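You operate a simulated robot arm through the tools that you are given. There is no shell and no other tool. Be economical: measure what you need, move in short steps, check, and stop when the job is done.

You run a simulated two-armed robot. Do the job below in one go: nothing can be reset, and whatever is moved stays where it is left.

## Task
On the packing table, fold the cloth in half and then in half again.

Only the result counts: the job must be done as asked and must still hold three seconds after the hand-in. Knocking over, shifting, dropping, spilling or breaking anything else fails it. Flat cloth is picked up by pressing the open fingertips on it (5 to 10 N) and closing them slowly along it; thin cloth reads only 2 to 8 mm in the jaws.

## Robot
Two 7-joint arms with two-finger parallel grippers on one trunk, on a base that drives. Base frame: it is fixed to the floor where the robot stands at the start and does not move with it; the origin is under the middle of the robot, x ahead of it, y to its left, z up. Units: mm, rad, N and s.
The left shoulder is at the start at [70, 134, 1101], the right one opposite. Places, roughly: packing table [500, 0, 800]. Payload 1.57 kg a hand.
Tool frame (each hand has its own): the origin (TCP) lies between the finger pads and is the grasp point; the fingertips stand 30 mm ahead of it; z points along the fingers, y is the line along which they close. Largest opening 80 mm; finger width 17, thickness 12; the body of the gripper, 40 by 82 mm, starts 80 mm behind the TCP.
Orientation is that of the tool frame in the base frame, as a unit quaternion [x, y, z, w]. With the fingers straight down and closing along the base's y, the tool's x points along the base's -x, its y along +y and its z along -z.

## Interface
- The arms move only by the tool play_rows. It takes "left_steps", "right_steps" or both (then of equal length, played together; a hand with none holds still); each is a list that holds one entry, the list of rows, each a list of 7 numbers: the shift along the tool's x, y, z in mm, then the turn, a rotation vector about the tool's x, y, z in rad, then the opening, from 0 (shut) to 1 (fully open). In form: [[[tx, ty, tz, wx, wy, wz, gripper], ...]]. A call has 1 to 12 rows; each row shifts and turns the commanded pose from where the row before left it, along the tool's axes as they then stand. A row lasts 0.2 s, in which the tool goes at most 50 mm and 0.15 rad; a call with a longer step from one row to the next is refused whole, and so is a gripper value outside its range. A pose out of reach is approached as far as the arm can. The call stops where the force on the tool passes 40 N (or 10 N more than at its start, if that is more) or the arm is blocked; 0.2 s more then pass. The fingers move at their own pace (about 153 mm/s each) and stop on an object; they squeeze with about 43 N. The grip force told is the motor's: it shows also when the fingers shut on nothing. Time passes only in rows, and 0.2 s behind the last, so rows that do not move let the fingers close. The reply holds the time, the measured pose of the TCP, the force on the tool along the base axes, the opening and the grip force, in the units named above and with some noise.
- Cameras (640 x 400 px; columns grow to the right, rows downward): "scene" is now at [134.3, -18.7, 1308.6]; the picture's right is [0.07, -1.00, 0.00], its down [-0.74, -0.06, -0.67] and it looks along [0.66, 0.05, -0.75] (base axes); focal length 280 px, centre (320, 200). "left" rides on the left gripper at [72, 7, -122] in its tool frame; the picture's right is [-0.09, 1.00, 0.00], its down [-0.84, -0.08, -0.54] and it looks along [-0.54, -0.05, 0.84] (tool axes); focal length 238 px, centre (320, 200). "right" rides on the right gripper at [72, -7, -122] in its tool frame; the picture's right is [0.09, 1.00, 0.00], its down [-0.84, 0.08, -0.54] and it looks along [-0.54, 0.05, 0.84] (tool axes); focal length 238 px, centre (320, 200). There is no depth. A picture from a camera that has moved, and an enlarged one, comes with that camera's place and axes in the base frame and with its lens. The place of the scene camera against the robot may be out by one fixed shift of up to 25 mm in any direction.
- get_image(camera): a new picture of that camera. The clock stands still meanwhile.
- move_column(by): slides the trunk up (or, below 0, down) by that many mm; the arms and the scene camera ride with it, the base frame stays. It gives what a move gives, with no picture.
- steer(legs): drives the robot by 1 to 6 legs, each [ahead, left, turn to the left] in mm, mm and rad, along the robot's own axes; the way and the turn of a leg run together, so that a leg with both is an arc; at most 1500 mm and 3.142 rad a leg. The arms and the cameras ride along, it lands a little off, and it stops where it bumps. It gives what a move gives.
- aim_head(pan, tilt): turns the head with the scene camera to pan (to the left, within 1.501 rad either way) and tilt (down, from -0.506 to 1.204), counted from straight ahead of the robot. It gives what a move gives.
- enlarge(camera, box): a new picture of the part [left, top, right, bottom] of that camera's present view, enlarged. The clock stands still meanwhile.
- job_done(): hands the job in; it is judged then, once.

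Go step by step. Nothing tells you exact positions but the pictures and the camera data: compare them with the known pose of the tool, close in by small moves and look again before you grip or let go. The budget is 120 turns and 108 pictures, counting those below and the enlarged ones. Unless the task says otherwise, let go and move clear before handing in, and close with one line.

The tools are called after "Call:" as name(argument=value, ...) on one line, values as JSON. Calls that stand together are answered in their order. play_rows: Moves the arms, as the interface text tells. Its arguments: {"type":"object","properties":{"left_steps":{"type":"array"},"right_steps":{"type":"array"}},"required":[]} The other tools are called the same way: move_column (by) slides the trunk up or down; steer (legs) drives the base; aim_head (pan, tilt) turns the head that bears the scene camera; get_image (camera) takes a picture; enlarge (camera, box) takes an enlarged picture of a part of a camera's view; job_done () hands the job in.

At the start:

```text
t: 0.0
left_position: [458.6, 201.6, 1041.6]
left_ee_rot: [0.001, 1.0, -0.001, 0.0]
left_force: [-0.7, 0.7, 0.7]
left_grip_width: 80.0
left_grasp_force: 0.1
right_position: [452.1, -191.7, 1042.6]
right_ee_rot: [0.0, 1.0, -0.001, 0.0]
right_force: [1.1, -0.1, 0.1]
right_grip_width: 79.8
right_grasp_force: 0.0
trunk travel left (down, up): [-675.0, 265.0]
robot x, y, heading: [4.7, -2.0, -0.001]
head pan, tilt: [0.073, 0.843]
```

scene: 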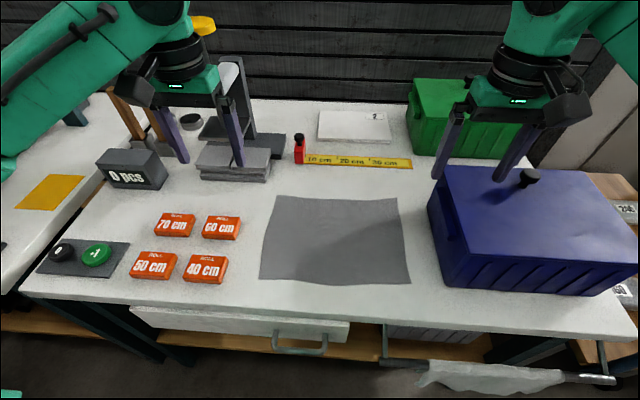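
right: 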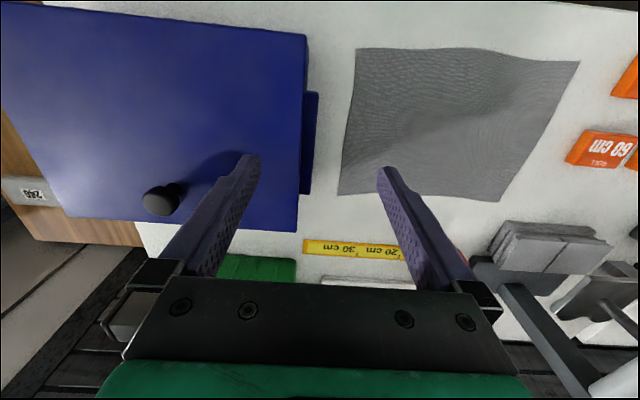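
left: 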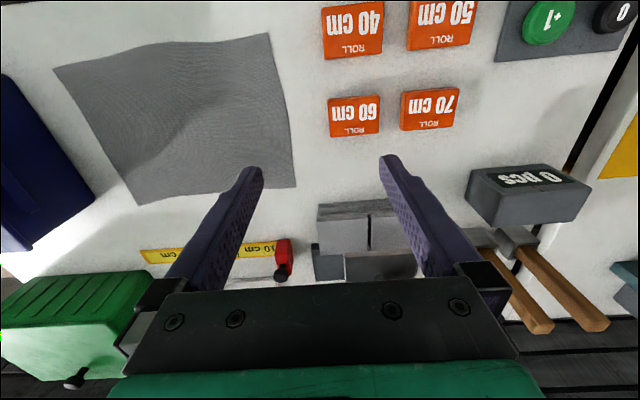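

The grey cloth lies in the middle of the table, about 250 by 330 mm, with the blue box to its right and the orange blocks to its left. I'll measure it more closely first.

Call:
enlarge(camera="scene", box=[220, 170, 460, 320])

Call:
enlarge(camera="left", box=[0, 0, 400, 250])

Call:
enlarge(camera="right", box=[240, 0, 640, 250])

```text
2.67 times, centred on (340, 245) of scene
camera zoom: at [134.3, -18.7, 1308.6], right [0.07, -1.0, 0.0], down [-0.74, -0.06, -0.67], along [0.66, 0.05, -0.75], focal length 747 px, centre (267, 80)
```

zoom: 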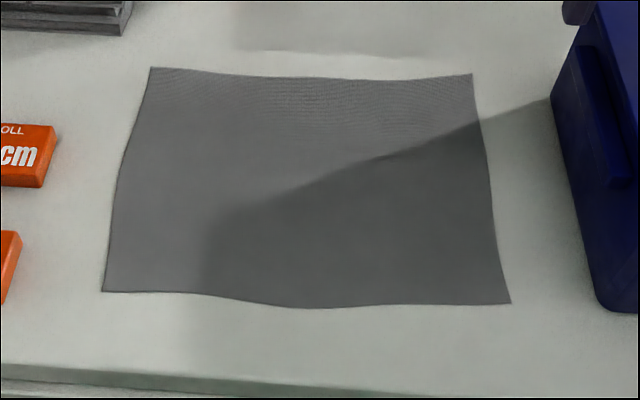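

```text
1.60 times, centred on (200, 125) of left
camera zoom: at [387.4, 207.3, 1164.1], right [0.09, 1.0, 0.0], down [0.84, -0.08, 0.54], along [0.54, -0.05, -0.84], focal length 381 px, centre (512, 320)
```

zoom: 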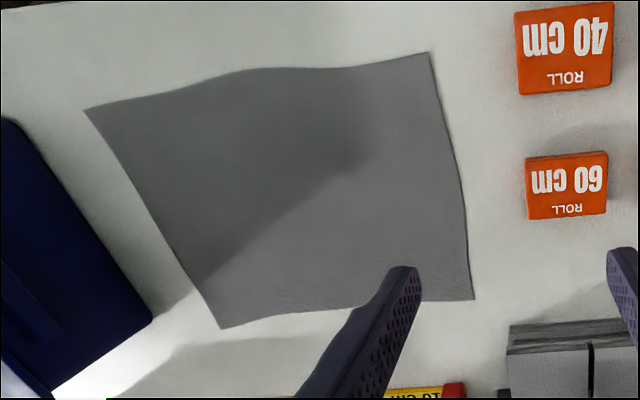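

```text
1.60 times, centred on (440, 125) of right
camera zoom: at [380.4, -199.1, 1163.2], right [-0.09, 1.0, 0.0], down [0.84, 0.08, 0.54], along [0.54, 0.05, -0.84], focal length 381 px, centre (128, 320)
```

zoom: 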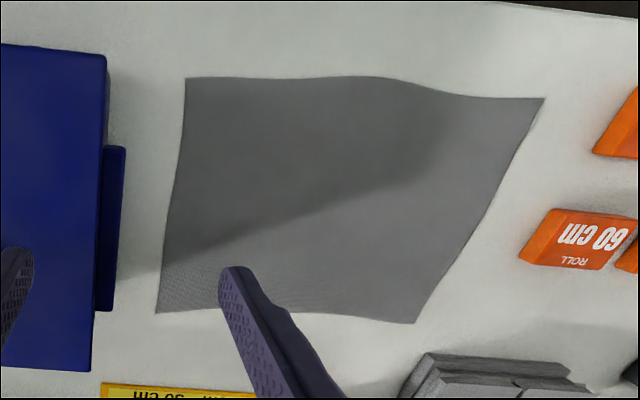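

The two hand cameras agree: the table is at z≈802. The cloth corners are near-left (366,144), near-right (378,-152), far-left (588,147) and far-right (599,-148). I'll turn both hands so they close along base x, ready to pinch the near corners and fold them to the far edge.

Call:
play_rows(left_steps=[[[0, 0, 0, 0, 0, -0.1428, 0.5], [0, 0, 0, 0, 0, -0.1428, 0.4], [0, 0, 0, 0, 0, -0.1428, 0.4], [0, 0, 0, 0, 0, -0.1428, 0.4], [0, 0, 0, 0, 0, -0.1428, 0.4], [0, 0, 0, 0, 0, -0.1428, 0.4], [0, 0, 0, 0, 0, -0.1428, 0.4], [0, 0, 0, 0, 0, -0.1428, 0.4], [0, 0, 0, 0, 0, -0.1428, 0.4], [0, 0, 0, 0, 0, -0.1428, 0.4], [0, 0, 0, 0, 0, -0.1428, 0.4]]], right_steps=[[[0, 0, 0, 0, 0, 0.1428, 0.5], [0, 0, 0, 0, 0, 0.1428, 0.4], [0, 0, 0, 0, 0, 0.1428, 0.4], [0, 0, 0, 0, 0, 0.1428, 0.4], [0, 0, 0, 0, 0, 0.1428, 0.4], [0, 0, 0, 0, 0, 0.1428, 0.4], [0, 0, 0, 0, 0, 0.1428, 0.4], [0, 0, 0, 0, 0, 0.1428, 0.4], [0, 0, 0, 0, 0, 0.1428, 0.4], [0, 0, 0, 0, 0, 0.1428, 0.4], [0, 0, 0, 0, 0, 0.1428, 0.4]]])

```text
t: 2.4
left_position: [458.7, 200.9, 1041.9]
left_ee_rot: [0.707, -0.707, 0.001, 0.002]
left_force: [-0.3, 0.1, 0.3]
left_grip_width: 32.0
left_grasp_force: 0.0
right_position: [452.1, -193.8, 1042.0]
right_ee_rot: [0.709, 0.706, 0.0, 0.0]
right_force: [-0.7, -1.0, 0.4]
right_grip_width: 32.1
right_grasp_force: 0.1
trunk travel left (down, up): [-675.0, 265.0]
robot x, y, heading: [1.8, 1.3, 0.001]
head pan, tilt: [0.073, 0.843]
```

The turn worked, and the hands are clear. Next I move to just above the near corners.

Call:
play_rows(left_steps=[[[13.8, 12.4, 38, 0, 0, 0, 0.4], [13.8, 12.4, 38, 0, 0, 0, 0.4], [13.8, 12.4, 38, 0, 0, 0, 0.4], [13.8, 12.4, 38, 0, 0, 0, 0.4], [13.8, 12.4, 32, 0, 0, 0, 0.4], [0, 0, 0, 0, 0, 0, 0.4]]], right_steps=[[[10.8, -9, 38, 0, 0, 0, 0.4], [10.8, -9, 38, 0, 0, 0, 0.4], [10.8, -9, 38, 0, 0, 0, 0.4], [10.8, -9, 38, 0, 0, 0, 0.4], [10.8, -9, 32, 0, 0, 0, 0.4], [0, 0, 0, 0, 0, 0, 0.4]]])

Call:
get_image(camera="left")

Call:
get_image(camera="right")

Call:
get_image(camera="scene")

```text
t: 3.8
left_position: [396.6, 129.9, 858.4]
left_ee_rot: [-0.707, 0.707, -0.001, 0.0]
left_force: [-0.1, -0.6, -0.6]
left_grip_width: 32.2
left_grasp_force: 0.0
right_position: [407.2, -137.7, 857.4]
right_ee_rot: [0.708, 0.707, -0.001, 0.0]
right_force: [-0.3, 0.6, -0.4]
right_grip_width: 31.7
right_grasp_force: 0.1
trunk travel left (down, up): [-675.0, 265.0]
robot x, y, heading: [-0.1, 0.7, 0.003]
head pan, tilt: [0.073, 0.843]
```

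```text
101 pictures are left
camera left: at [391.3, 57.5, 980.7], right [-1.0, 0.09, 0.0], down [0.08, 0.84, 0.54], along [0.05, 0.54, -0.84], focal length 238 px, centre (320, 200)
```

left: 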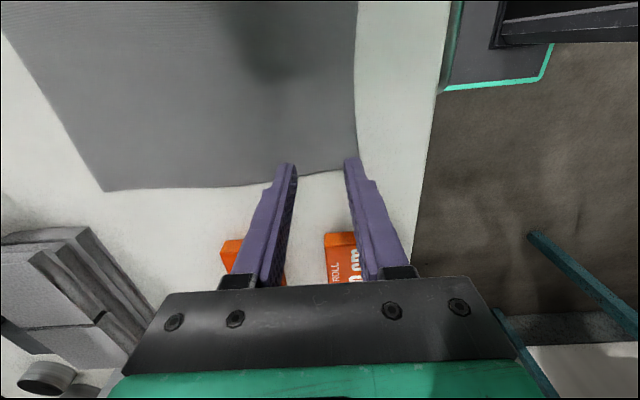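

```text
100 pictures are left
camera right: at [400.4, -65.5, 979.2], right [1.0, 0.09, 0.0], down [0.08, -0.84, 0.54], along [0.05, -0.54, -0.84], focal length 238 px, centre (320, 200)
```

right: 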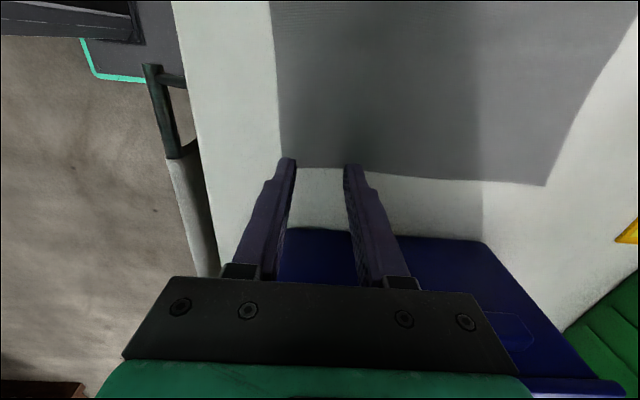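

```text
99 pictures are left
camera scene: at [134.3, -18.7, 1308.7], right [0.07, -1.0, 0.0], down [-0.74, -0.06, -0.67], along [0.66, 0.05, -0.75], focal length 280 px, centre (320, 200)
```

scene: 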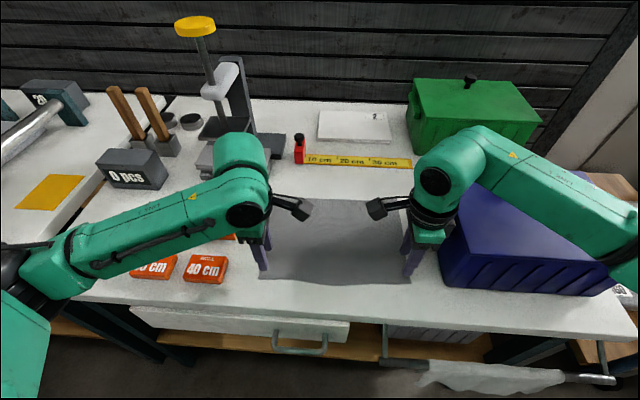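

Both hands sit over the near corners, about 15 mm inside the side edges. I'll shift slightly inward and lower until the fingertips touch.

Call:
play_rows(left_steps=[[[0, -4, 6, 0, 0, 0, 0.4], [0, 0, 6, 0, 0, 0, 0.4], [0, 0, 6, 0, 0, 0, 0.4], [0, 0, 4, 0, 0, 0, 0.4], [0, 0, 2, 0, 0, 0, 0.4], [0, 0, 0, 0, 0, 0, 0.4]]], right_steps=[[[0, 3, 6, 0, 0, 0, 0.4], [0, 0, 6, 0, 0, 0, 0.4], [0, 0, 6, 0, 0, 0, 0.4], [0, 0, 4, 0, 0, 0, 0.4], [0, 0, 2, 0, 0, 0, 0.4], [0, 0, 0, 0, 0, 0, 0.4]]])

```text
t: 5.2
left_position: [400.4, 131.2, 835.3]
left_ee_rot: [-0.706, 0.708, 0.0, -0.001]
left_force: [0.0, 0.1, 0.7]
left_grip_width: 31.8
left_grasp_force: 0.1
right_position: [411.6, -137.7, 833.3]
right_ee_rot: [0.707, 0.707, 0.0, 0.0]
right_force: [0.5, 0.1, -0.4]
right_grip_width: 31.9
right_grasp_force: 0.1
trunk travel left (down, up): [-675.0, 265.0]
robot x, y, heading: [2.8, -0.3, 0.001]
head pan, tilt: [0.073, 0.843]
```

Call:
play_rows(left_steps=[[[0, 0, 1.5, 0, 0, 0, 0.4], [0, 0, 1, 0, 0, 0, 0.4], [0, 0, 0.5, 0, 0, 0, 0.4], [0, 0, 0, 0, 0, 0, 0.4]]], right_steps=[[[0, 0, 1, 0, 0, 0, 0.4], [0, 0, 0.5, 0, 0, 0, 0.4], [0, 0, 0.5, 0, 0, 0, 0.4], [0, 0, 0, 0, 0, 0, 0.4]]])

```text
t: 6.2
left_position: [399.6, 132.6, 831.3]
left_ee_rot: [0.708, -0.707, 0.0, 0.002]
left_force: [-0.2, 0.0, 1.3]
left_grip_width: 32.0
left_grasp_force: 0.1
right_position: [410.1, -138.4, 831.7]
right_ee_rot: [0.707, 0.707, -0.001, -0.001]
right_force: [-0.8, 0.7, -1.0]
right_grip_width: 32.3
right_grasp_force: 0.1
trunk travel left (down, up): [-675.0, 265.0]
robot x, y, heading: [3.9, -2.9, -0.001]
head pan, tilt: [0.073, 0.843]
```

Call:
play_rows(left_steps=[[[0, 0, 0.7, 0, 0, 0, 0.4], [0, 0, 0.7, 0, 0, 0, 0.4], [0, 0, 0, 0, 0, 0, 0.4]]], right_steps=[[[0, 0, 0.7, 0, 0, 0, 0.4], [0, 0, 0.7, 0, 0, 0, 0.4], [0, 0, 0, 0, 0, 0, 0.4]]])

```text
t: 7.0
left_position: [399.7, 131.6, 831.4]
left_ee_rot: [0.708, -0.707, 0.0, -0.001]
left_force: [1.7, -0.1, 12.1]
left_grip_width: 31.3
left_grasp_force: 0.1
right_position: [409.8, -138.2, 832.2]
right_ee_rot: [0.707, 0.707, 0.0, 0.0]
right_force: [-1.2, 0.5, -0.1]
right_grip_width: 31.8
right_grasp_force: 0.0
trunk travel left (down, up): [-675.0, 265.0]
robot x, y, heading: [-1.4, -0.2, 0.004]
head pan, tilt: [0.073, 0.843]
```

The left hand presses at 12 N, so I'll ease it off. The right hand needs to go a bit lower.

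Call:
play_rows(left_steps=[[[0, 0, -0.4, 0, 0, 0, 0.4], [0, 0, 0, 0, 0, 0, 0.4], [0, 0, 0, 0, 0, 0, 0.4]]], right_steps=[[[0, 0, 0.7, 0, 0, 0, 0.4], [0, 0, 0.6, 0, 0, 0, 0.4], [0, 0, 0, 0, 0, 0, 0.4]]])

```text
t: 7.8
left_position: [398.5, 132.3, 831.2]
left_ee_rot: [0.708, -0.707, 0.001, 0.0]
left_force: [1.9, 0.0, 9.3]
left_grip_width: 31.5
left_grasp_force: 0.2
right_position: [409.7, -138.0, 831.8]
right_ee_rot: [0.707, 0.707, 0.002, 0.001]
right_force: [1.7, -3.7, 14.5]
right_grip_width: 31.6
right_grasp_force: 0.1
trunk travel left (down, up): [-675.0, 265.0]
robot x, y, heading: [1.2, 3.0, 0.003]
head pan, tilt: [0.073, 0.843]
```

Contact on both sides; I'll ease the right hand off, then close both slowly along the cloth.

Call:
play_rows(left_steps=[[[0, 0, -0.1, 0, 0, 0, 0.4], [0, 0, 0, 0, 0, 0, 0.35], [0, 0, 0, 0, 0, 0, 0.3], [0, 0, 0, 0, 0, 0, 0.25], [0, 0, 0, 0, 0, 0, 0.2], [0, 0, 0, 0, 0, 0, 0.15], [0, 0, 0, 0, 0, 0, 0.1], [0, 0, 0, 0, 0, 0, 0.05], [0, 0, 0, 0, 0, 0, 0.0], [0, 0, 0, 0, 0, 0, 0.0], [0, 0, 0, 0, 0, 0, 0.0]]], right_steps=[[[0, 0, -0.6, 0, 0, 0, 0.4], [0, 0, 0, 0, 0, 0, 0.35], [0, 0, 0, 0, 0, 0, 0.3], [0, 0, 0, 0, 0, 0, 0.25], [0, 0, 0, 0, 0, 0, 0.2], [0, 0, 0, 0, 0, 0, 0.15], [0, 0, 0, 0, 0, 0, 0.1], [0, 0, 0, 0, 0, 0, 0.05], [0, 0, 0, 0, 0, 0, 0.0], [0, 0, 0, 0, 0, 0, 0.0], [0, 0, 0, 0, 0, 0, 0.0]]])

Call:
get_image(camera="left")

Call:
get_image(camera="right")

```text
t: 10.2
left_position: [398.4, 131.2, 830.9]
left_ee_rot: [0.708, -0.707, 0.001, 0.0]
left_force: [0.6, -0.5, 5.7]
left_grip_width: 1.6
left_grasp_force: 23.6
right_position: [408.3, -137.2, 831.3]
right_ee_rot: [0.707, 0.707, 0.001, 0.0]
right_force: [-1.2, 0.4, 13.5]
right_grip_width: 2.0
right_grasp_force: 23.6
trunk travel left (down, up): [-675.0, 265.0]
robot x, y, heading: [0.2, 0.4, -0.002]
head pan, tilt: [0.073, 0.843]
```

```text
98 pictures are left
camera left: at [391.8, 59.6, 953.4], right [-1.0, 0.09, 0.0], down [0.08, 0.84, 0.54], along [0.05, 0.54, -0.84], focal length 238 px, centre (320, 200)
```

left: 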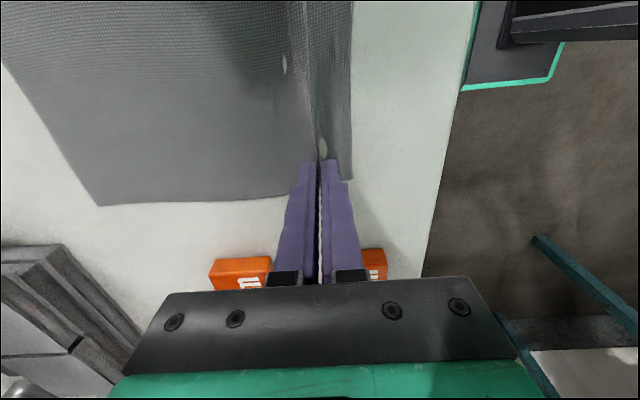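

```text
97 pictures are left
camera right: at [401.6, -66.1, 952.3], right [1.0, 0.09, 0.0], down [0.08, -0.84, 0.54], along [0.05, -0.54, -0.84], focal length 238 px, centre (320, 200)
```

right: 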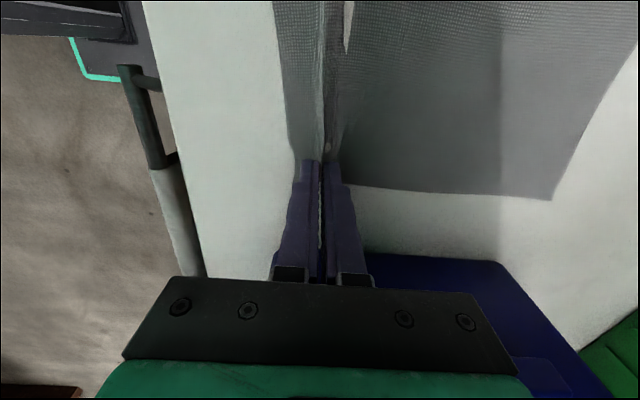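

Both jaws hold about 2 mm of cloth, with the ridge pinched between the fingers. Now I'll lift along the first half of the fold arc and check.

Call:
play_rows(left_steps=[[[0, -1.5, -13.7, 0, 0, 0, 0], [0, -4.5, -13.1, 0, 0, 0, 0], [0, -7.3, -12.1, 0, 0, 0, 0], [0, -9.8, -10.6, 0, 0, 0, 0], [0, -12, -8.7, 0, 0, 0, 0], [0, -13.7, -6.5, 0, 0, 0, 0], [0, -14.8, -4, 0, 0, 0, 0], [0, -15.4, -1.3, 0, 0, 0, 0]]], right_steps=[[[0, 1.5, -13.7, 0, 0, 0, 0], [0, 4.5, -13.1, 0, 0, 0, 0], [0, 7.3, -12.1, 0, 0, 0, 0], [0, 9.8, -10.6, 0, 0, 0, 0], [0, 12, -8.7, 0, 0, 0, 0], [0, 13.7, -6.5, 0, 0, 0, 0], [0, 14.8, -4, 0, 0, 0, 0], [0, 15.4, -1.3, 0, 0, 0, 0]]])

Call:
get_image(camera="scene")

Call:
get_image(camera="left")

Call:
get_image(camera="right")

```text
t: 12.0
left_position: [482.3, 132.9, 900.8]
left_ee_rot: [-0.707, 0.708, 0.001, -0.001]
left_force: [0.4, 0.5, -0.7]
left_grip_width: 1.7
left_grasp_force: 23.4
right_position: [490.4, -138.9, 900.7]
right_ee_rot: [0.707, 0.707, 0.0, 0.0]
right_force: [0.0, 0.6, 0.5]
right_grip_width: 1.7
right_grasp_force: 23.9
trunk travel left (down, up): [-675.0, 265.0]
robot x, y, heading: [-1.2, -1.8, 0.002]
head pan, tilt: [0.073, 0.843]
```

```text
96 pictures are left
camera scene: at [135.5, -18.8, 1308.5], right [0.07, -1.0, 0.0], down [-0.75, -0.05, -0.66], along [0.66, 0.05, -0.75], focal length 280 px, centre (320, 200)
```

scene: 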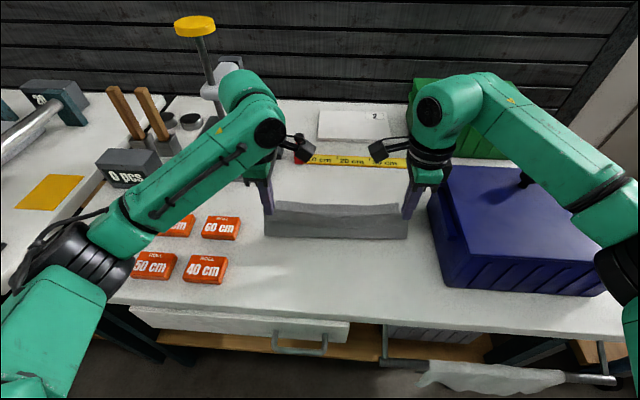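

```text
95 pictures are left
camera left: at [475.8, 60.2, 1023.0], right [-1.0, 0.09, 0.0], down [0.08, 0.84, 0.54], along [0.05, 0.54, -0.84], focal length 238 px, centre (320, 200)
```

left: 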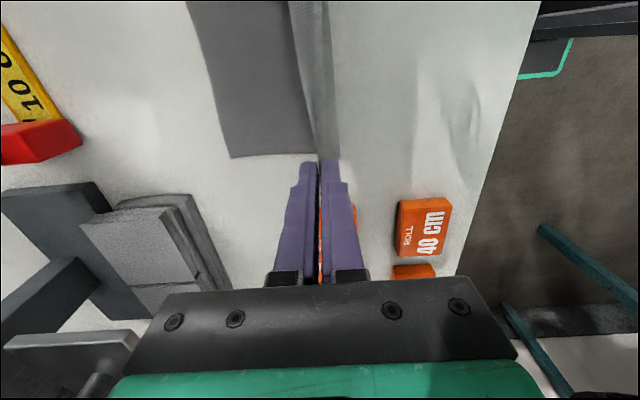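

```text
94 pictures are left
camera right: at [483.7, -66.6, 1021.2], right [1.0, 0.09, 0.0], down [0.08, -0.84, 0.54], along [0.05, -0.54, -0.84], focal length 238 px, centre (320, 200)
```

right: 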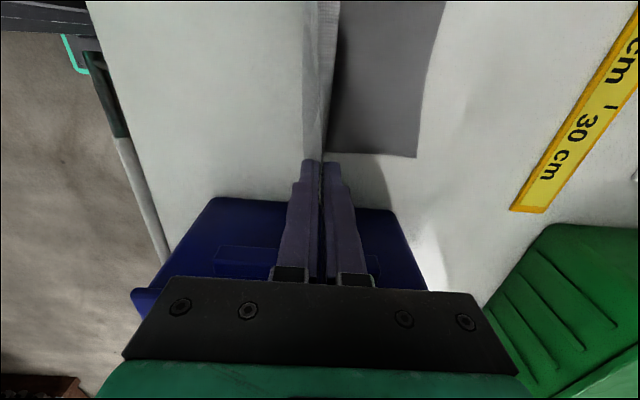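

The cloth follows well, and the far edge slid about 14 mm towards the robot during the pinch. I'll adjust the landing point for that and complete the arc.

Call:
play_rows(left_steps=[[[0, -11.5, 1.2, 0, 0, 0, 0], [0, -11.1, 3.8, 0, 0, 0, 0], [0, -10.2, 6.2, 0, 0, 0, 0], [0, -9, 8.3, 0, 0, 0, 0], [0, -7.3, 10.1, 0, 0, 0, 0], [0, -5.5, 11.6, 0, 0, 0, 0], [0, -3.4, 12.5, 0, 0, 0, 0], [0, -1.1, 10, 0, 0, 0, 0], [0, 0, 0, 0, 0, 0, 0]]], right_steps=[[[0, 12.7, 1.2, 0, 0, 0, 0], [0, 12.2, 3.8, 0, 0, 0, 0], [0, 11.3, 6.2, 0, 0, 0, 0], [0, 9.9, 8.3, 0, 0, 0, 0], [0, 8.1, 10.1, 0, 0, 0, 0], [0, 6, 11.6, 0, 0, 0, 0], [0, 3.7, 12.5, 0, 0, 0, 0], [0, 1.2, 10, 0, 0, 0, 0], [0, 0, 0, 0, 0, 0, 0]]])

Call:
get_image(camera="scene")

Call:
get_image(camera="left")

Call:
get_image(camera="right")

```text
t: 14.0
left_position: [538.5, 131.8, 836.1]
left_ee_rot: [-0.707, 0.707, 0.0, -0.001]
left_force: [0.7, -0.8, 0.0]
left_grip_width: 1.9
left_grasp_force: 23.8
right_position: [554.2, -140.0, 836.2]
right_ee_rot: [0.707, 0.707, 0.0, 0.0]
right_force: [0.8, 1.2, -0.6]
right_grip_width: 1.8
right_grasp_force: 23.6
trunk travel left (down, up): [-675.0, 265.0]
robot x, y, heading: [1.7, -5.4, 0.005]
head pan, tilt: [0.073, 0.843]
```

```text
93 pictures are left
camera scene: at [134.2, -18.7, 1308.7], right [0.07, -1.0, 0.0], down [-0.74, -0.06, -0.67], along [0.66, 0.05, -0.75], focal length 280 px, centre (320, 200)
```

scene: 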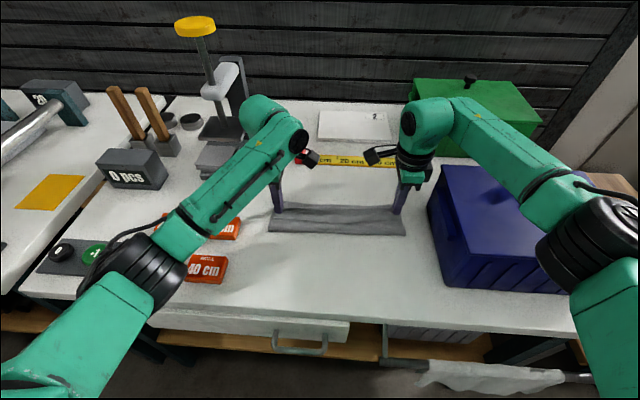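

```text
92 pictures are left
camera left: at [532.0, 58.2, 958.7], right [-1.0, 0.09, 0.0], down [0.08, 0.84, 0.54], along [0.05, 0.54, -0.84], focal length 238 px, centre (320, 200)
```

left: 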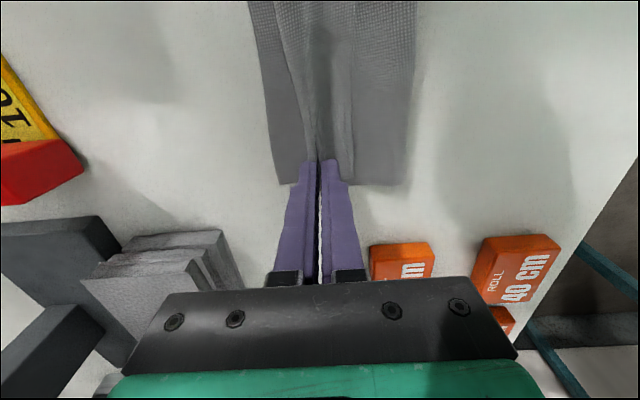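

```text
91 pictures are left
camera right: at [548.0, -67.7, 957.6], right [1.0, 0.09, 0.0], down [0.08, -0.84, 0.54], along [0.05, -0.54, -0.84], focal length 238 px, centre (320, 200)
```

right: 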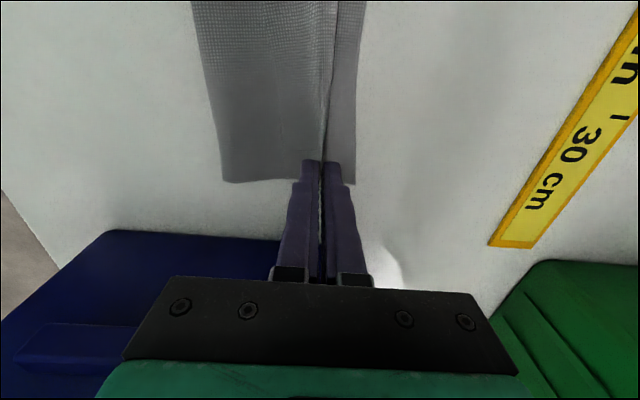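

The fold has landed with the hem just inside the far edge. I'll press lightly and open the fingers slowly so the pinched ridge spreads flat again.

Call:
play_rows(left_steps=[[[0, 0, 1.5, 0, 0, 0, 0], [0, 0, 1, 0, 0, 0, 0], [0, 0, 0, 0, 0, 0, 0.05], [0, 0, 0, 0, 0, 0, 0.1], [0, 0, 0, 0, 0, 0, 0.15], [0, 0, 0, 0, 0, 0, 0.2], [0, 0, 0, 0, 0, 0, 0.25], [0, 0, 0, 0, 0, 0, 0.3], [0, 0, 0, 0, 0, 0, 0.35], [0, 0, 0, 0, 0, 0, 0.4], [0, 0, 0, 0, 0, 0, 0.4]]], right_steps=[[[0, 0, 1.5, 0, 0, 0, 0], [0, 0, 1, 0, 0, 0, 0], [0, 0, 0, 0, 0, 0, 0.05], [0, 0, 0, 0, 0, 0, 0.1], [0, 0, 0, 0, 0, 0, 0.15], [0, 0, 0, 0, 0, 0, 0.2], [0, 0, 0, 0, 0, 0, 0.25], [0, 0, 0, 0, 0, 0, 0.3], [0, 0, 0, 0, 0, 0, 0.35], [0, 0, 0, 0, 0, 0, 0.4], [0, 0, 0, 0, 0, 0, 0.4]]])

Call:
get_image(camera="left")

Call:
get_image(camera="right")

```text
t: 16.4
left_position: [537.6, 131.6, 834.8]
left_ee_rot: [-0.707, 0.707, 0.0, -0.001]
left_force: [-0.4, 0.2, -0.1]
left_grip_width: 32.0
left_grasp_force: 0.0
right_position: [554.1, -139.4, 834.0]
right_ee_rot: [0.708, 0.707, 0.0, 0.0]
right_force: [-0.9, -0.5, -0.5]
right_grip_width: 31.9
right_grasp_force: 0.1
trunk travel left (down, up): [-675.0, 265.0]
robot x, y, heading: [-2.2, -0.0, -0.0]
head pan, tilt: [0.073, 0.843]
```

```text
90 pictures are left
camera left: at [531.9, 59.0, 956.3], right [-1.0, 0.09, 0.0], down [0.08, 0.84, 0.54], along [0.05, 0.54, -0.84], focal length 238 px, centre (320, 200)
```

left: 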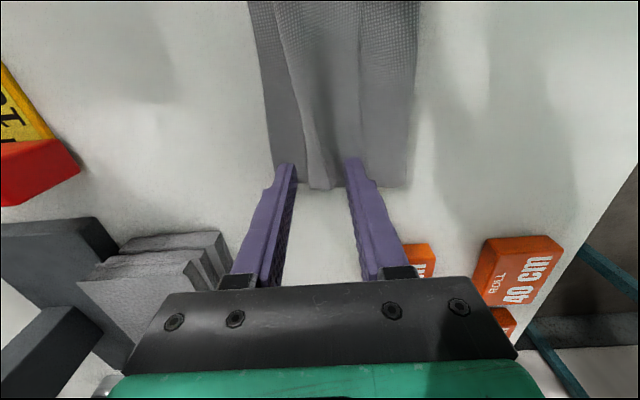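

```text
89 pictures are left
camera right: at [547.7, -67.2, 955.2], right [1.0, 0.09, 0.0], down [0.08, -0.84, 0.54], along [0.05, -0.54, -0.84], focal length 238 px, centre (320, 200)
```

right: 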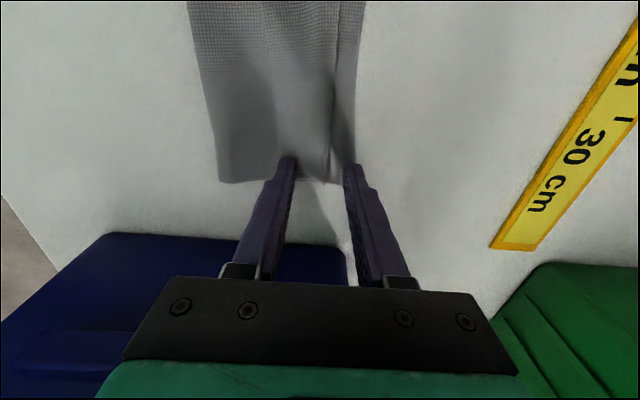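

The top layer's hem seems short of the far edge, possibly still rippled. I'll raise the hands clear and look.

Call:
play_rows(left_steps=[[[0, 0, -20, 0, 0, 0, 0.4], [0, 0, -30, 0, 0, 0, 0.4], [-20, 0, -40, 0, 0, 0, 0.4], [-40, 0, -25, 0, 0, 0, 0.4], [-40, 0, -10, 0, 0, 0, 0.4]]], right_steps=[[[0, 0, -20, 0, 0, 0, 0.4], [0, 0, -30, 0, 0, 0, 0.4], [-20, 0, -40, 0, 0, 0, 0.4], [-40, 0, -25, 0, 0, 0, 0.4], [-40, 0, -10, 0, 0, 0, 0.4]]])

Call:
enlarge(camera="scene", box=[220, 150, 460, 300])

Call:
get_image(camera="left")

Call:
get_image(camera="right")

```text
t: 17.6
left_position: [537.2, 231.9, 960.9]
left_ee_rot: [-0.707, 0.707, -0.001, -0.001]
left_force: [-0.4, 0.2, -0.3]
left_grip_width: 31.9
left_grasp_force: 0.0
right_position: [554.2, -238.1, 959.5]
right_ee_rot: [0.707, 0.708, 0.0, 0.0]
right_force: [0.1, -0.2, 0.1]
right_grip_width: 31.6
right_grasp_force: 0.0
trunk travel left (down, up): [-675.0, 265.0]
robot x, y, heading: [6.1, -2.1, -0.0]
head pan, tilt: [0.073, 0.843]
```

```text
2.67 times, centred on (340, 225) of scene
camera zoom: at [133.8, -18.4, 1308.7], right [0.07, -1.0, 0.0], down [-0.74, -0.06, -0.67], along [0.66, 0.05, -0.75], focal length 747 px, centre (267, 133)
```

zoom: 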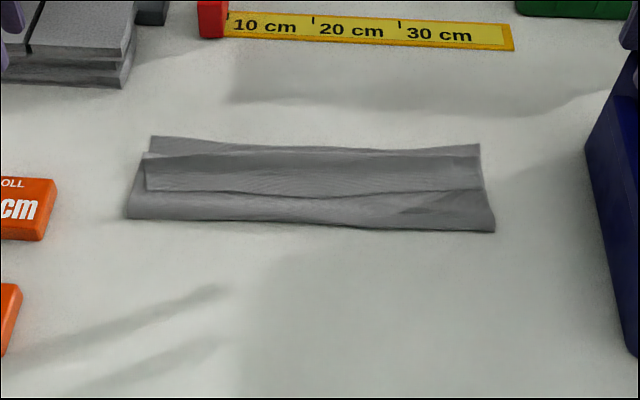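

```text
87 pictures are left
camera left: at [530.7, 160.9, 1082.2], right [-1.0, 0.09, 0.0], down [0.08, 0.84, 0.54], along [0.05, 0.54, -0.84], focal length 238 px, centre (320, 200)
```

left: 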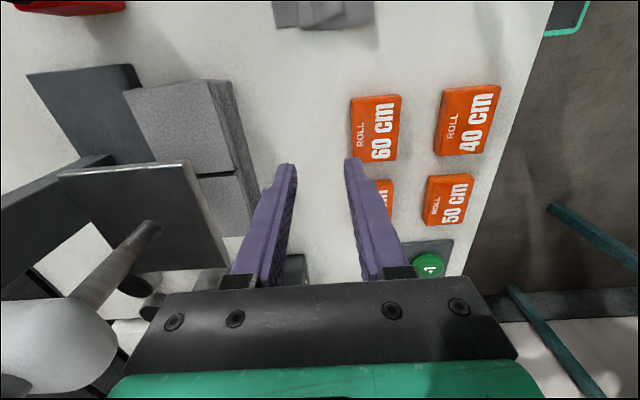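

```text
86 pictures are left
camera right: at [547.0, -165.6, 1080.4], right [1.0, 0.09, 0.0], down [0.08, -0.84, 0.54], along [0.05, -0.54, -0.84], focal length 238 px, centre (320, 200)
```

right: 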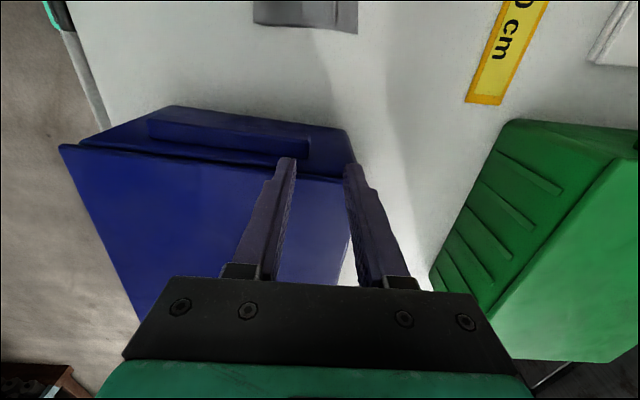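

The crease is fine, but the pinched hem flopped back towards the robot, so a 40 mm flap lies on top. I'll turn the hands back to close along y. Then I can pinch the flap's very edge and flip it forward.

Call:
play_rows(left_steps=[[[0, 0, -15, 0, 0, 0.1428, 0.4], [0, 0, 0, 0, 0, 0.1428, 0.4], [0, 0, 0, 0, 0, 0.1428, 0.4], [0, 0, 0, 0, 0, 0.1428, 0.4], [0, 0, 0, 0, 0, 0.1428, 0.4], [0, 0, 0, 0, 0, 0.1428, 0.4], [0, 0, 0, 0, 0, 0.1428, 0.4], [0, 0, 0, 0, 0, 0.1428, 0.4], [0, 0, 0, 0, 0, 0.1428, 0.4], [0, 0, 0, 0, 0, 0.1428, 0.3], [0, 0, 0, 0, 0, 0.1428, 0.3]]], right_steps=[[[0, 0, -15, 0, 0, -0.1428, 0.4], [0, 0, 0, 0, 0, -0.1428, 0.4], [0, 0, 0, 0, 0, -0.1428, 0.4], [0, 0, 0, 0, 0, -0.1428, 0.4], [0, 0, 0, 0, 0, -0.1428, 0.4], [0, 0, 0, 0, 0, -0.1428, 0.4], [0, 0, 0, 0, 0, -0.1428, 0.4], [0, 0, 0, 0, 0, -0.1428, 0.4], [0, 0, 0, 0, 0, -0.1428, 0.4], [0, 0, 0, 0, 0, -0.1428, 0.3], [0, 0, 0, 0, 0, -0.1428, 0.3]]])

Call:
get_image(camera="left")

Call:
get_image(camera="right")

```text
t: 20.0
left_position: [537.7, 232.1, 974.9]
left_ee_rot: [0.002, 1.0, -0.001, -0.001]
left_force: [-0.3, 0.9, 0.3]
left_grip_width: 24.1
left_grasp_force: 0.1
right_position: [554.6, -238.3, 974.4]
right_ee_rot: [-0.001, 1.0, 0.0, 0.0]
right_force: [0.0, 0.0, 0.5]
right_grip_width: 24.0
right_grasp_force: 0.1
trunk travel left (down, up): [-675.0, 265.0]
robot x, y, heading: [1.1, 0.0, -0.0]
head pan, tilt: [0.073, 0.843]
```

```text
85 pictures are left
camera left: at [467.3, 238.4, 1096.2], right [0.1, 1.0, 0.0], down [0.84, -0.08, 0.54], along [0.54, -0.05, -0.84], focal length 238 px, centre (320, 200)
```

left: 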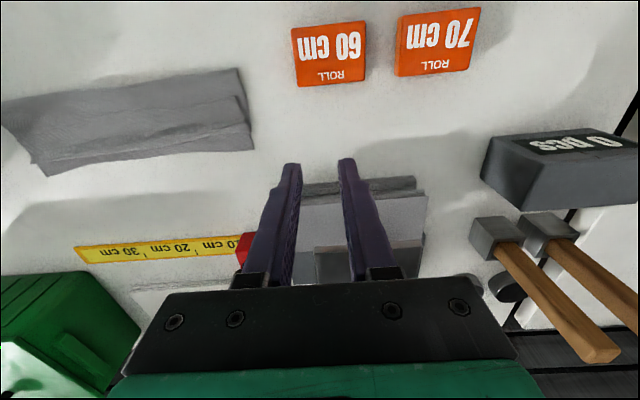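

```text
84 pictures are left
camera right: at [482.7, -245.5, 1094.7], right [-0.09, 1.0, 0.0], down [0.84, 0.08, 0.54], along [0.54, 0.05, -0.84], focal length 238 px, centre (320, 200)
```

right: 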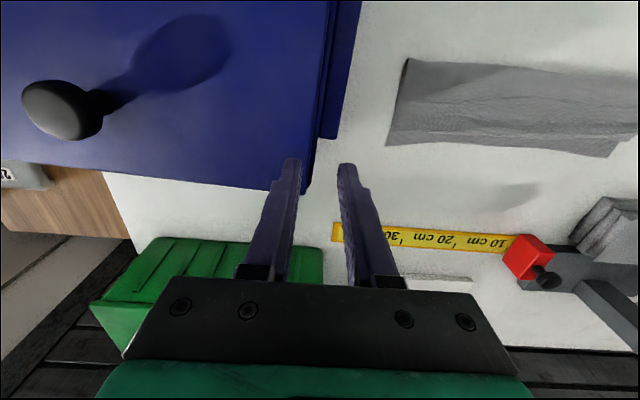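

Call:
play_rows(left_steps=[[[25, 0, -10, 0, 0, 0, 0.3], [25, -20, -10, 0, 0, 0, 0.3], [25, -20, 0, 0, 0, 0, 0.3], [25, -20, 0, 0, 0, 0, 0.3], [0, 0, 0, 0, 0, 0, 0.3]]], right_steps=[[[25, 0, -10, 0, 0, 0, 0.3], [25, 20, -10, 0, 0, 0, 0.3], [25, 20, 0, 0, 0, 0, 0.3], [25, 20, 0, 0, 0, 0, 0.3], [0, 0, 0, 0, 0, 0, 0.3]]])

Call:
enlarge(camera="left", box=[40, 50, 360, 250])

Call:
enlarge(camera="right", box=[280, 50, 600, 250])

```text
t: 21.2
left_position: [440.5, 171.9, 992.0]
left_ee_rot: [0.0, 1.0, 0.0, -0.002]
left_force: [0.3, 0.3, 0.3]
left_grip_width: 24.0
left_grasp_force: 0.1
right_position: [454.4, -177.4, 992.9]
right_ee_rot: [0.0, 1.0, 0.001, -0.001]
right_force: [-0.2, 0.1, -1.2]
right_grip_width: 24.2
right_grasp_force: 0.0
trunk travel left (down, up): [-675.0, 265.0]
robot x, y, heading: [-0.2, -1.8, 0.001]
head pan, tilt: [0.073, 0.843]
```

```text
2.00 times, centred on (200, 150) of left
camera zoom: at [370.1, 177.8, 1115.7], right [0.09, 1.0, 0.0], down [0.84, -0.08, 0.54], along [0.54, -0.05, -0.84], focal length 477 px, centre (560, 300)
```

zoom: 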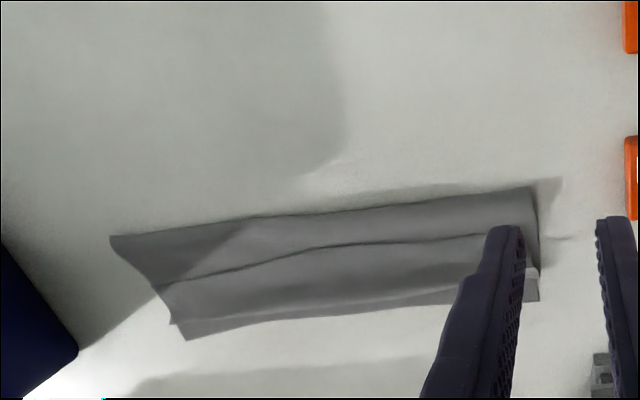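

```text
2.00 times, centred on (440, 150) of right
camera zoom: at [382.1, -184.3, 1114.6], right [-0.09, 1.0, 0.0], down [0.84, 0.08, 0.54], along [0.54, 0.05, -0.84], focal length 477 px, centre (80, 300)
```

zoom: 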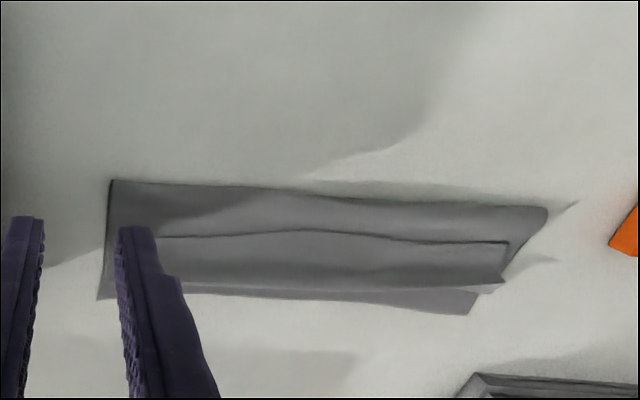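

The flap's free edge runs from about (504,133) to (527,-139), facing the robot. I'll hover both hands over that edge and look.

Call:
play_rows(left_steps=[[[-17.4, -16, 35.5, 0, 0, 0, 0.3], [-17.4, -16, 35.5, 0, 0, 0, 0.3], [-17.4, -16, 35.5, 0, 0, 0, 0.3], [-17.4, -16, 35.5, 0, 0, 0, 0.3], [0, 0, 0, 0, 0, 0, 0.3]]], right_steps=[[[-19.7, 15.8, 35.7, 0, 0, 0, 0.3], [-19.7, 15.8, 35.7, 0, 0, 0, 0.3], [-19.7, 15.8, 35.7, 0, 0, 0, 0.3], [-19.7, 15.8, 35.7, 0, 0, 0, 0.3], [0, 0, 0, 0, 0, 0, 0.3]]])

Call:
get_image(camera="left")

Call:
get_image(camera="right")

```text
t: 22.4
left_position: [507.0, 107.4, 851.1]
left_ee_rot: [0.0, 1.0, -0.001, -0.001]
left_force: [0.6, 0.1, -0.7]
left_grip_width: 23.8
left_grasp_force: 0.1
right_position: [533.3, -117.2, 850.3]
right_ee_rot: [0.0, 1.0, 0.0, 0.001]
right_force: [-1.3, 0.2, 0.2]
right_grip_width: 23.8
right_grasp_force: 0.1
trunk travel left (down, up): [-675.0, 265.0]
robot x, y, heading: [-0.7, -3.3, 0.003]
head pan, tilt: [0.073, 0.843]
```

```text
81 pictures are left
camera left: at [435.2, 113.8, 973.4], right [0.09, 1.0, 0.0], down [0.84, -0.08, 0.54], along [0.54, -0.05, -0.84], focal length 238 px, centre (320, 200)
```

left: 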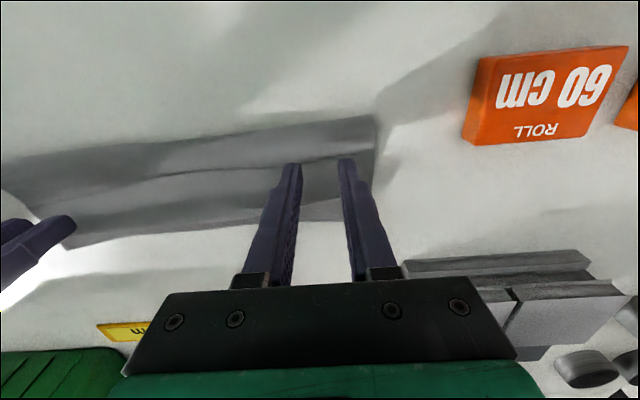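

```text
80 pictures are left
camera right: at [461.2, -123.4, 971.8], right [-0.09, 1.0, 0.0], down [0.84, 0.08, 0.54], along [0.54, 0.05, -0.84], focal length 238 px, centre (320, 200)
```

right: 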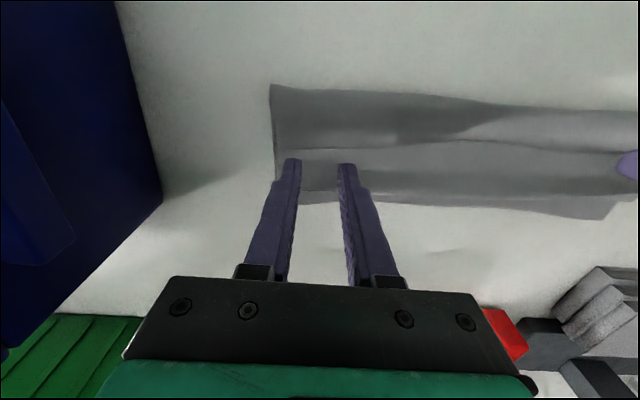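

The left hand needs about 6 mm more forward, while the right sits on the edge. Lowering now.

Call:
play_rows(left_steps=[[[-6, 0, 5, 0, 0, 0, 0.3], [0, 0, 5, 0, 0, 0, 0.3], [0, 0, 3, 0, 0, 0, 0.3], [0, 0, 1, 0, 0, 0, 0.3], [0, 0, 0, 0, 0, 0, 0.3]]], right_steps=[[[0, 0, 5, 0, 0, 0, 0.3], [0, 0, 5, 0, 0, 0, 0.3], [0, 0, 3, 0, 0, 0, 0.3], [0, 0, 1, 0, 0, 0, 0.3], [0, 0, 0, 0, 0, 0, 0.3]]])

```text
t: 23.6
left_position: [513.6, 107.3, 837.9]
left_ee_rot: [0.0, 1.0, 0.0, -0.001]
left_force: [0.3, -0.2, 0.3]
left_grip_width: 24.0
left_grasp_force: 0.0
right_position: [534.6, -114.9, 836.7]
right_ee_rot: [0.0, 1.0, 0.0, 0.0]
right_force: [-0.2, 1.0, 0.1]
right_grip_width: 23.9
right_grasp_force: 0.0
trunk travel left (down, up): [-675.0, 265.0]
robot x, y, heading: [2.5, -3.1, -0.0]
head pan, tilt: [0.073, 0.843]
```

Call:
play_rows(left_steps=[[[0, 0, 1, 0, 0, 0, 0.3], [0, 0, 1, 0, 0, 0, 0.3], [0, 0, 1, 0, 0, 0, 0.3], [0, 0, 0, 0, 0, 0, 0.3]]], right_steps=[[[0, 0, 1, 0, 0, 0, 0.3], [0, 0, 1, 0, 0, 0, 0.3], [0, 0, 0, 0, 0, 0, 0.3], [0, 0, 0, 0, 0, 0, 0.3]]])

```text
t: 24.6
left_position: [514.2, 108.6, 834.7]
left_ee_rot: [0.0, 1.0, -0.001, -0.001]
left_force: [0.5, 0.1, -0.6]
left_grip_width: 23.8
left_grasp_force: 0.0
right_position: [533.8, -115.8, 834.4]
right_ee_rot: [0.0, 1.0, 0.0, 0.0]
right_force: [0.6, 0.1, 0.2]
right_grip_width: 24.1
right_grasp_force: 0.1
trunk travel left (down, up): [-675.0, 265.0]
robot x, y, heading: [1.4, 2.0, -0.002]
head pan, tilt: [0.073, 0.843]
```

Call:
play_rows(left_steps=[[[0, 0, 0.8, 0, 0, 0, 0.3], [0, 0, 0.7, 0, 0, 0, 0.3], [0, 0, 0, 0, 0, 0, 0.3]]], right_steps=[[[0, 0, 0.8, 0, 0, 0, 0.3], [0, 0, 0.7, 0, 0, 0, 0.3], [0, 0, 0, 0, 0, 0, 0.3]]])

```text
t: 25.4
left_position: [514.4, 107.6, 833.8]
left_ee_rot: [0.0, 1.0, -0.001, -0.002]
left_force: [-0.7, 0.1, -0.3]
left_grip_width: 24.0
left_grasp_force: 0.0
right_position: [533.4, -116.1, 833.3]
right_ee_rot: [0.0, 1.0, 0.0, 0.0]
right_force: [-0.4, 0.1, -0.1]
right_grip_width: 24.0
right_grasp_force: 0.2
trunk travel left (down, up): [-675.0, 265.0]
robot x, y, heading: [-0.0, 1.1, -0.001]
head pan, tilt: [0.073, 0.843]
```

There's still no measurable force, so I'm near the cloth but not pressing. I'll go down another millimetre and then close.

Call:
play_rows(left_steps=[[[0, 0, 0.6, 0, 0, 0, 0.3], [0, 0, 0.5, 0, 0, 0, 0.3], [0, 0, 0, 0, 0, 0, 0.3]]], right_steps=[[[0, 0, 0.6, 0, 0, 0, 0.3], [0, 0, 0.5, 0, 0, 0, 0.3], [0, 0, 0, 0, 0, 0, 0.3]]])

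Call:
get_image(camera="left")

```text
t: 26.2
left_position: [513.4, 107.3, 831.7]
left_ee_rot: [0.0, 1.0, -0.001, -0.001]
left_force: [-0.7, -0.8, 0.0]
left_grip_width: 24.1
left_grasp_force: 0.1
right_position: [533.4, -116.1, 833.2]
right_ee_rot: [0.0, 1.0, 0.0, 0.001]
right_force: [0.0, -0.2, 0.8]
right_grip_width: 24.1
right_grasp_force: 0.0
trunk travel left (down, up): [-675.0, 265.0]
robot x, y, heading: [1.4, 0.4, 0.005]
head pan, tilt: [0.073, 0.843]
```

```text
79 pictures are left
camera left: at [442.4, 113.4, 954.8], right [0.09, 1.0, 0.0], down [0.84, -0.08, 0.54], along [0.54, -0.05, -0.84], focal length 238 px, centre (320, 200)
```

left: 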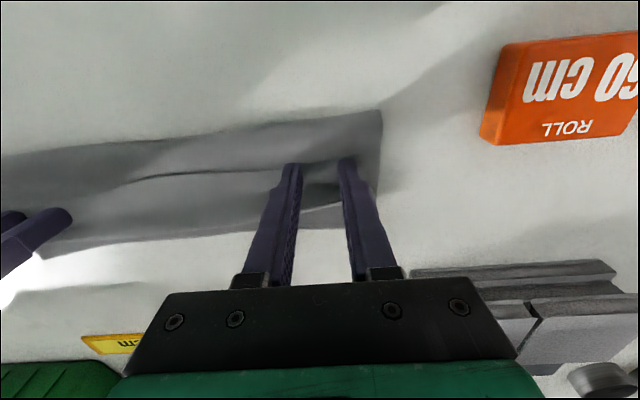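

Call:
play_rows(left_steps=[[[0, 0, 0, 0, 0, 0, 0.27], [0, 0, 0, 0, 0, 0, 0.23], [0, 0, 0, 0, 0, 0, 0.19], [0, 0, 0, 0, 0, 0, 0.15], [0, 0, 0, 0, 0, 0, 0.11], [0, 0, 0, 0, 0, 0, 0.07], [0, 0, 0, 0, 0, 0, 0.03], [0, 0, 0, 0, 0, 0, 0], [0, 0, 0, 0, 0, 0, 0], [0, 0, -12, 0, 0, 0, 0]]], right_steps=[[[0, 0, 0.6, 0, 0, 0, 0.27], [0, 0, 0, 0, 0, 0, 0.23], [0, 0, 0, 0, 0, 0, 0.19], [0, 0, 0, 0, 0, 0, 0.15], [0, 0, 0, 0, 0, 0, 0.11], [0, 0, 0, 0, 0, 0, 0.07], [0, 0, 0, 0, 0, 0, 0.03], [0, 0, 0, 0, 0, 0, 0], [0, 0, 0, 0, 0, 0, 0], [0, 0, -12, 0, 0, 0, 0]]])

Call:
get_image(camera="left")

Call:
get_image(camera="right")

```text
t: 28.4
left_position: [513.6, 107.3, 844.4]
left_ee_rot: [0.0, 1.0, 0.001, -0.001]
left_force: [-0.2, 0.7, 0.8]
left_grip_width: 0.0
left_grasp_force: 20.9
right_position: [532.7, -117.4, 842.4]
right_ee_rot: [0.001, 1.0, 0.0, -0.001]
right_force: [0.2, -0.1, -0.2]
right_grip_width: 2.0
right_grasp_force: 23.4
trunk travel left (down, up): [-675.0, 265.0]
robot x, y, heading: [3.9, 0.5, -0.001]
head pan, tilt: [0.073, 0.843]
```

```text
78 pictures are left
camera left: at [442.3, 113.6, 966.7], right [0.09, 1.0, 0.0], down [0.84, -0.08, 0.54], along [0.54, -0.05, -0.84], focal length 238 px, centre (320, 200)
```

left: 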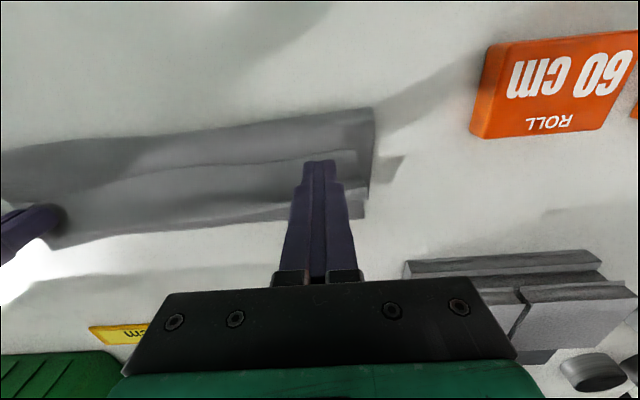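

```text
77 pictures are left
camera right: at [460.7, -122.4, 964.9], right [-0.09, 1.0, 0.0], down [0.84, 0.08, 0.54], along [0.54, 0.05, -0.84], focal length 238 px, centre (320, 200)
```

right: 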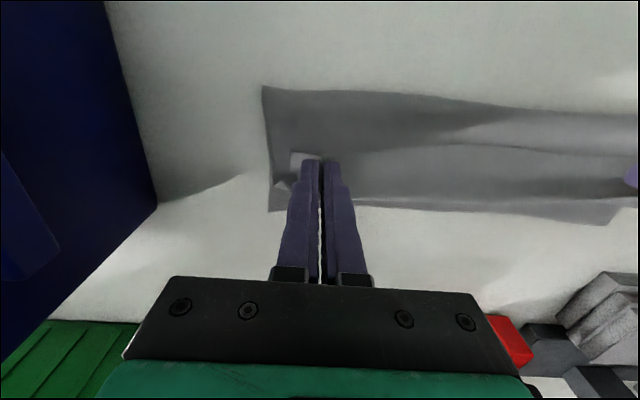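

The right hand has the flap (2 mm), but the left missed. The right holds while the left tries again with real pressure.

Call:
play_rows(left_steps=[[[0, 0, -4, 0, 0, 0, 0.15], [0, 0, 0, 0, 0, 0, 0.3], [0, 0, 6, 0, 0, 0, 0.3], [0, 0, 6, 0, 0, 0, 0.3], [0, 0, 4, 0, 0, 0, 0.3], [0, 0, 0.5, 0, 0, 0, 0.3], [0, 0, 0.4, 0, 0, 0, 0.3], [0, 0, 0, 0, 0, 0, 0.3]]])

```text
t: 30.2
left_position: [513.2, 107.9, 832.2]
left_ee_rot: [0.0, 1.0, -0.001, -0.001]
left_force: [0.4, -1.2, 6.9]
left_grip_width: 24.2
left_grasp_force: 0.0
right_position: [531.7, -115.5, 845.6]
right_ee_rot: [0.001, 1.0, 0.0, 0.0]
right_force: [0.4, 0.2, 0.5]
right_grip_width: 1.9
right_grasp_force: 23.7
trunk travel left (down, up): [-675.0, 265.0]
robot x, y, heading: [1.9, -0.0, -0.001]
head pan, tilt: [0.073, 0.843]
```

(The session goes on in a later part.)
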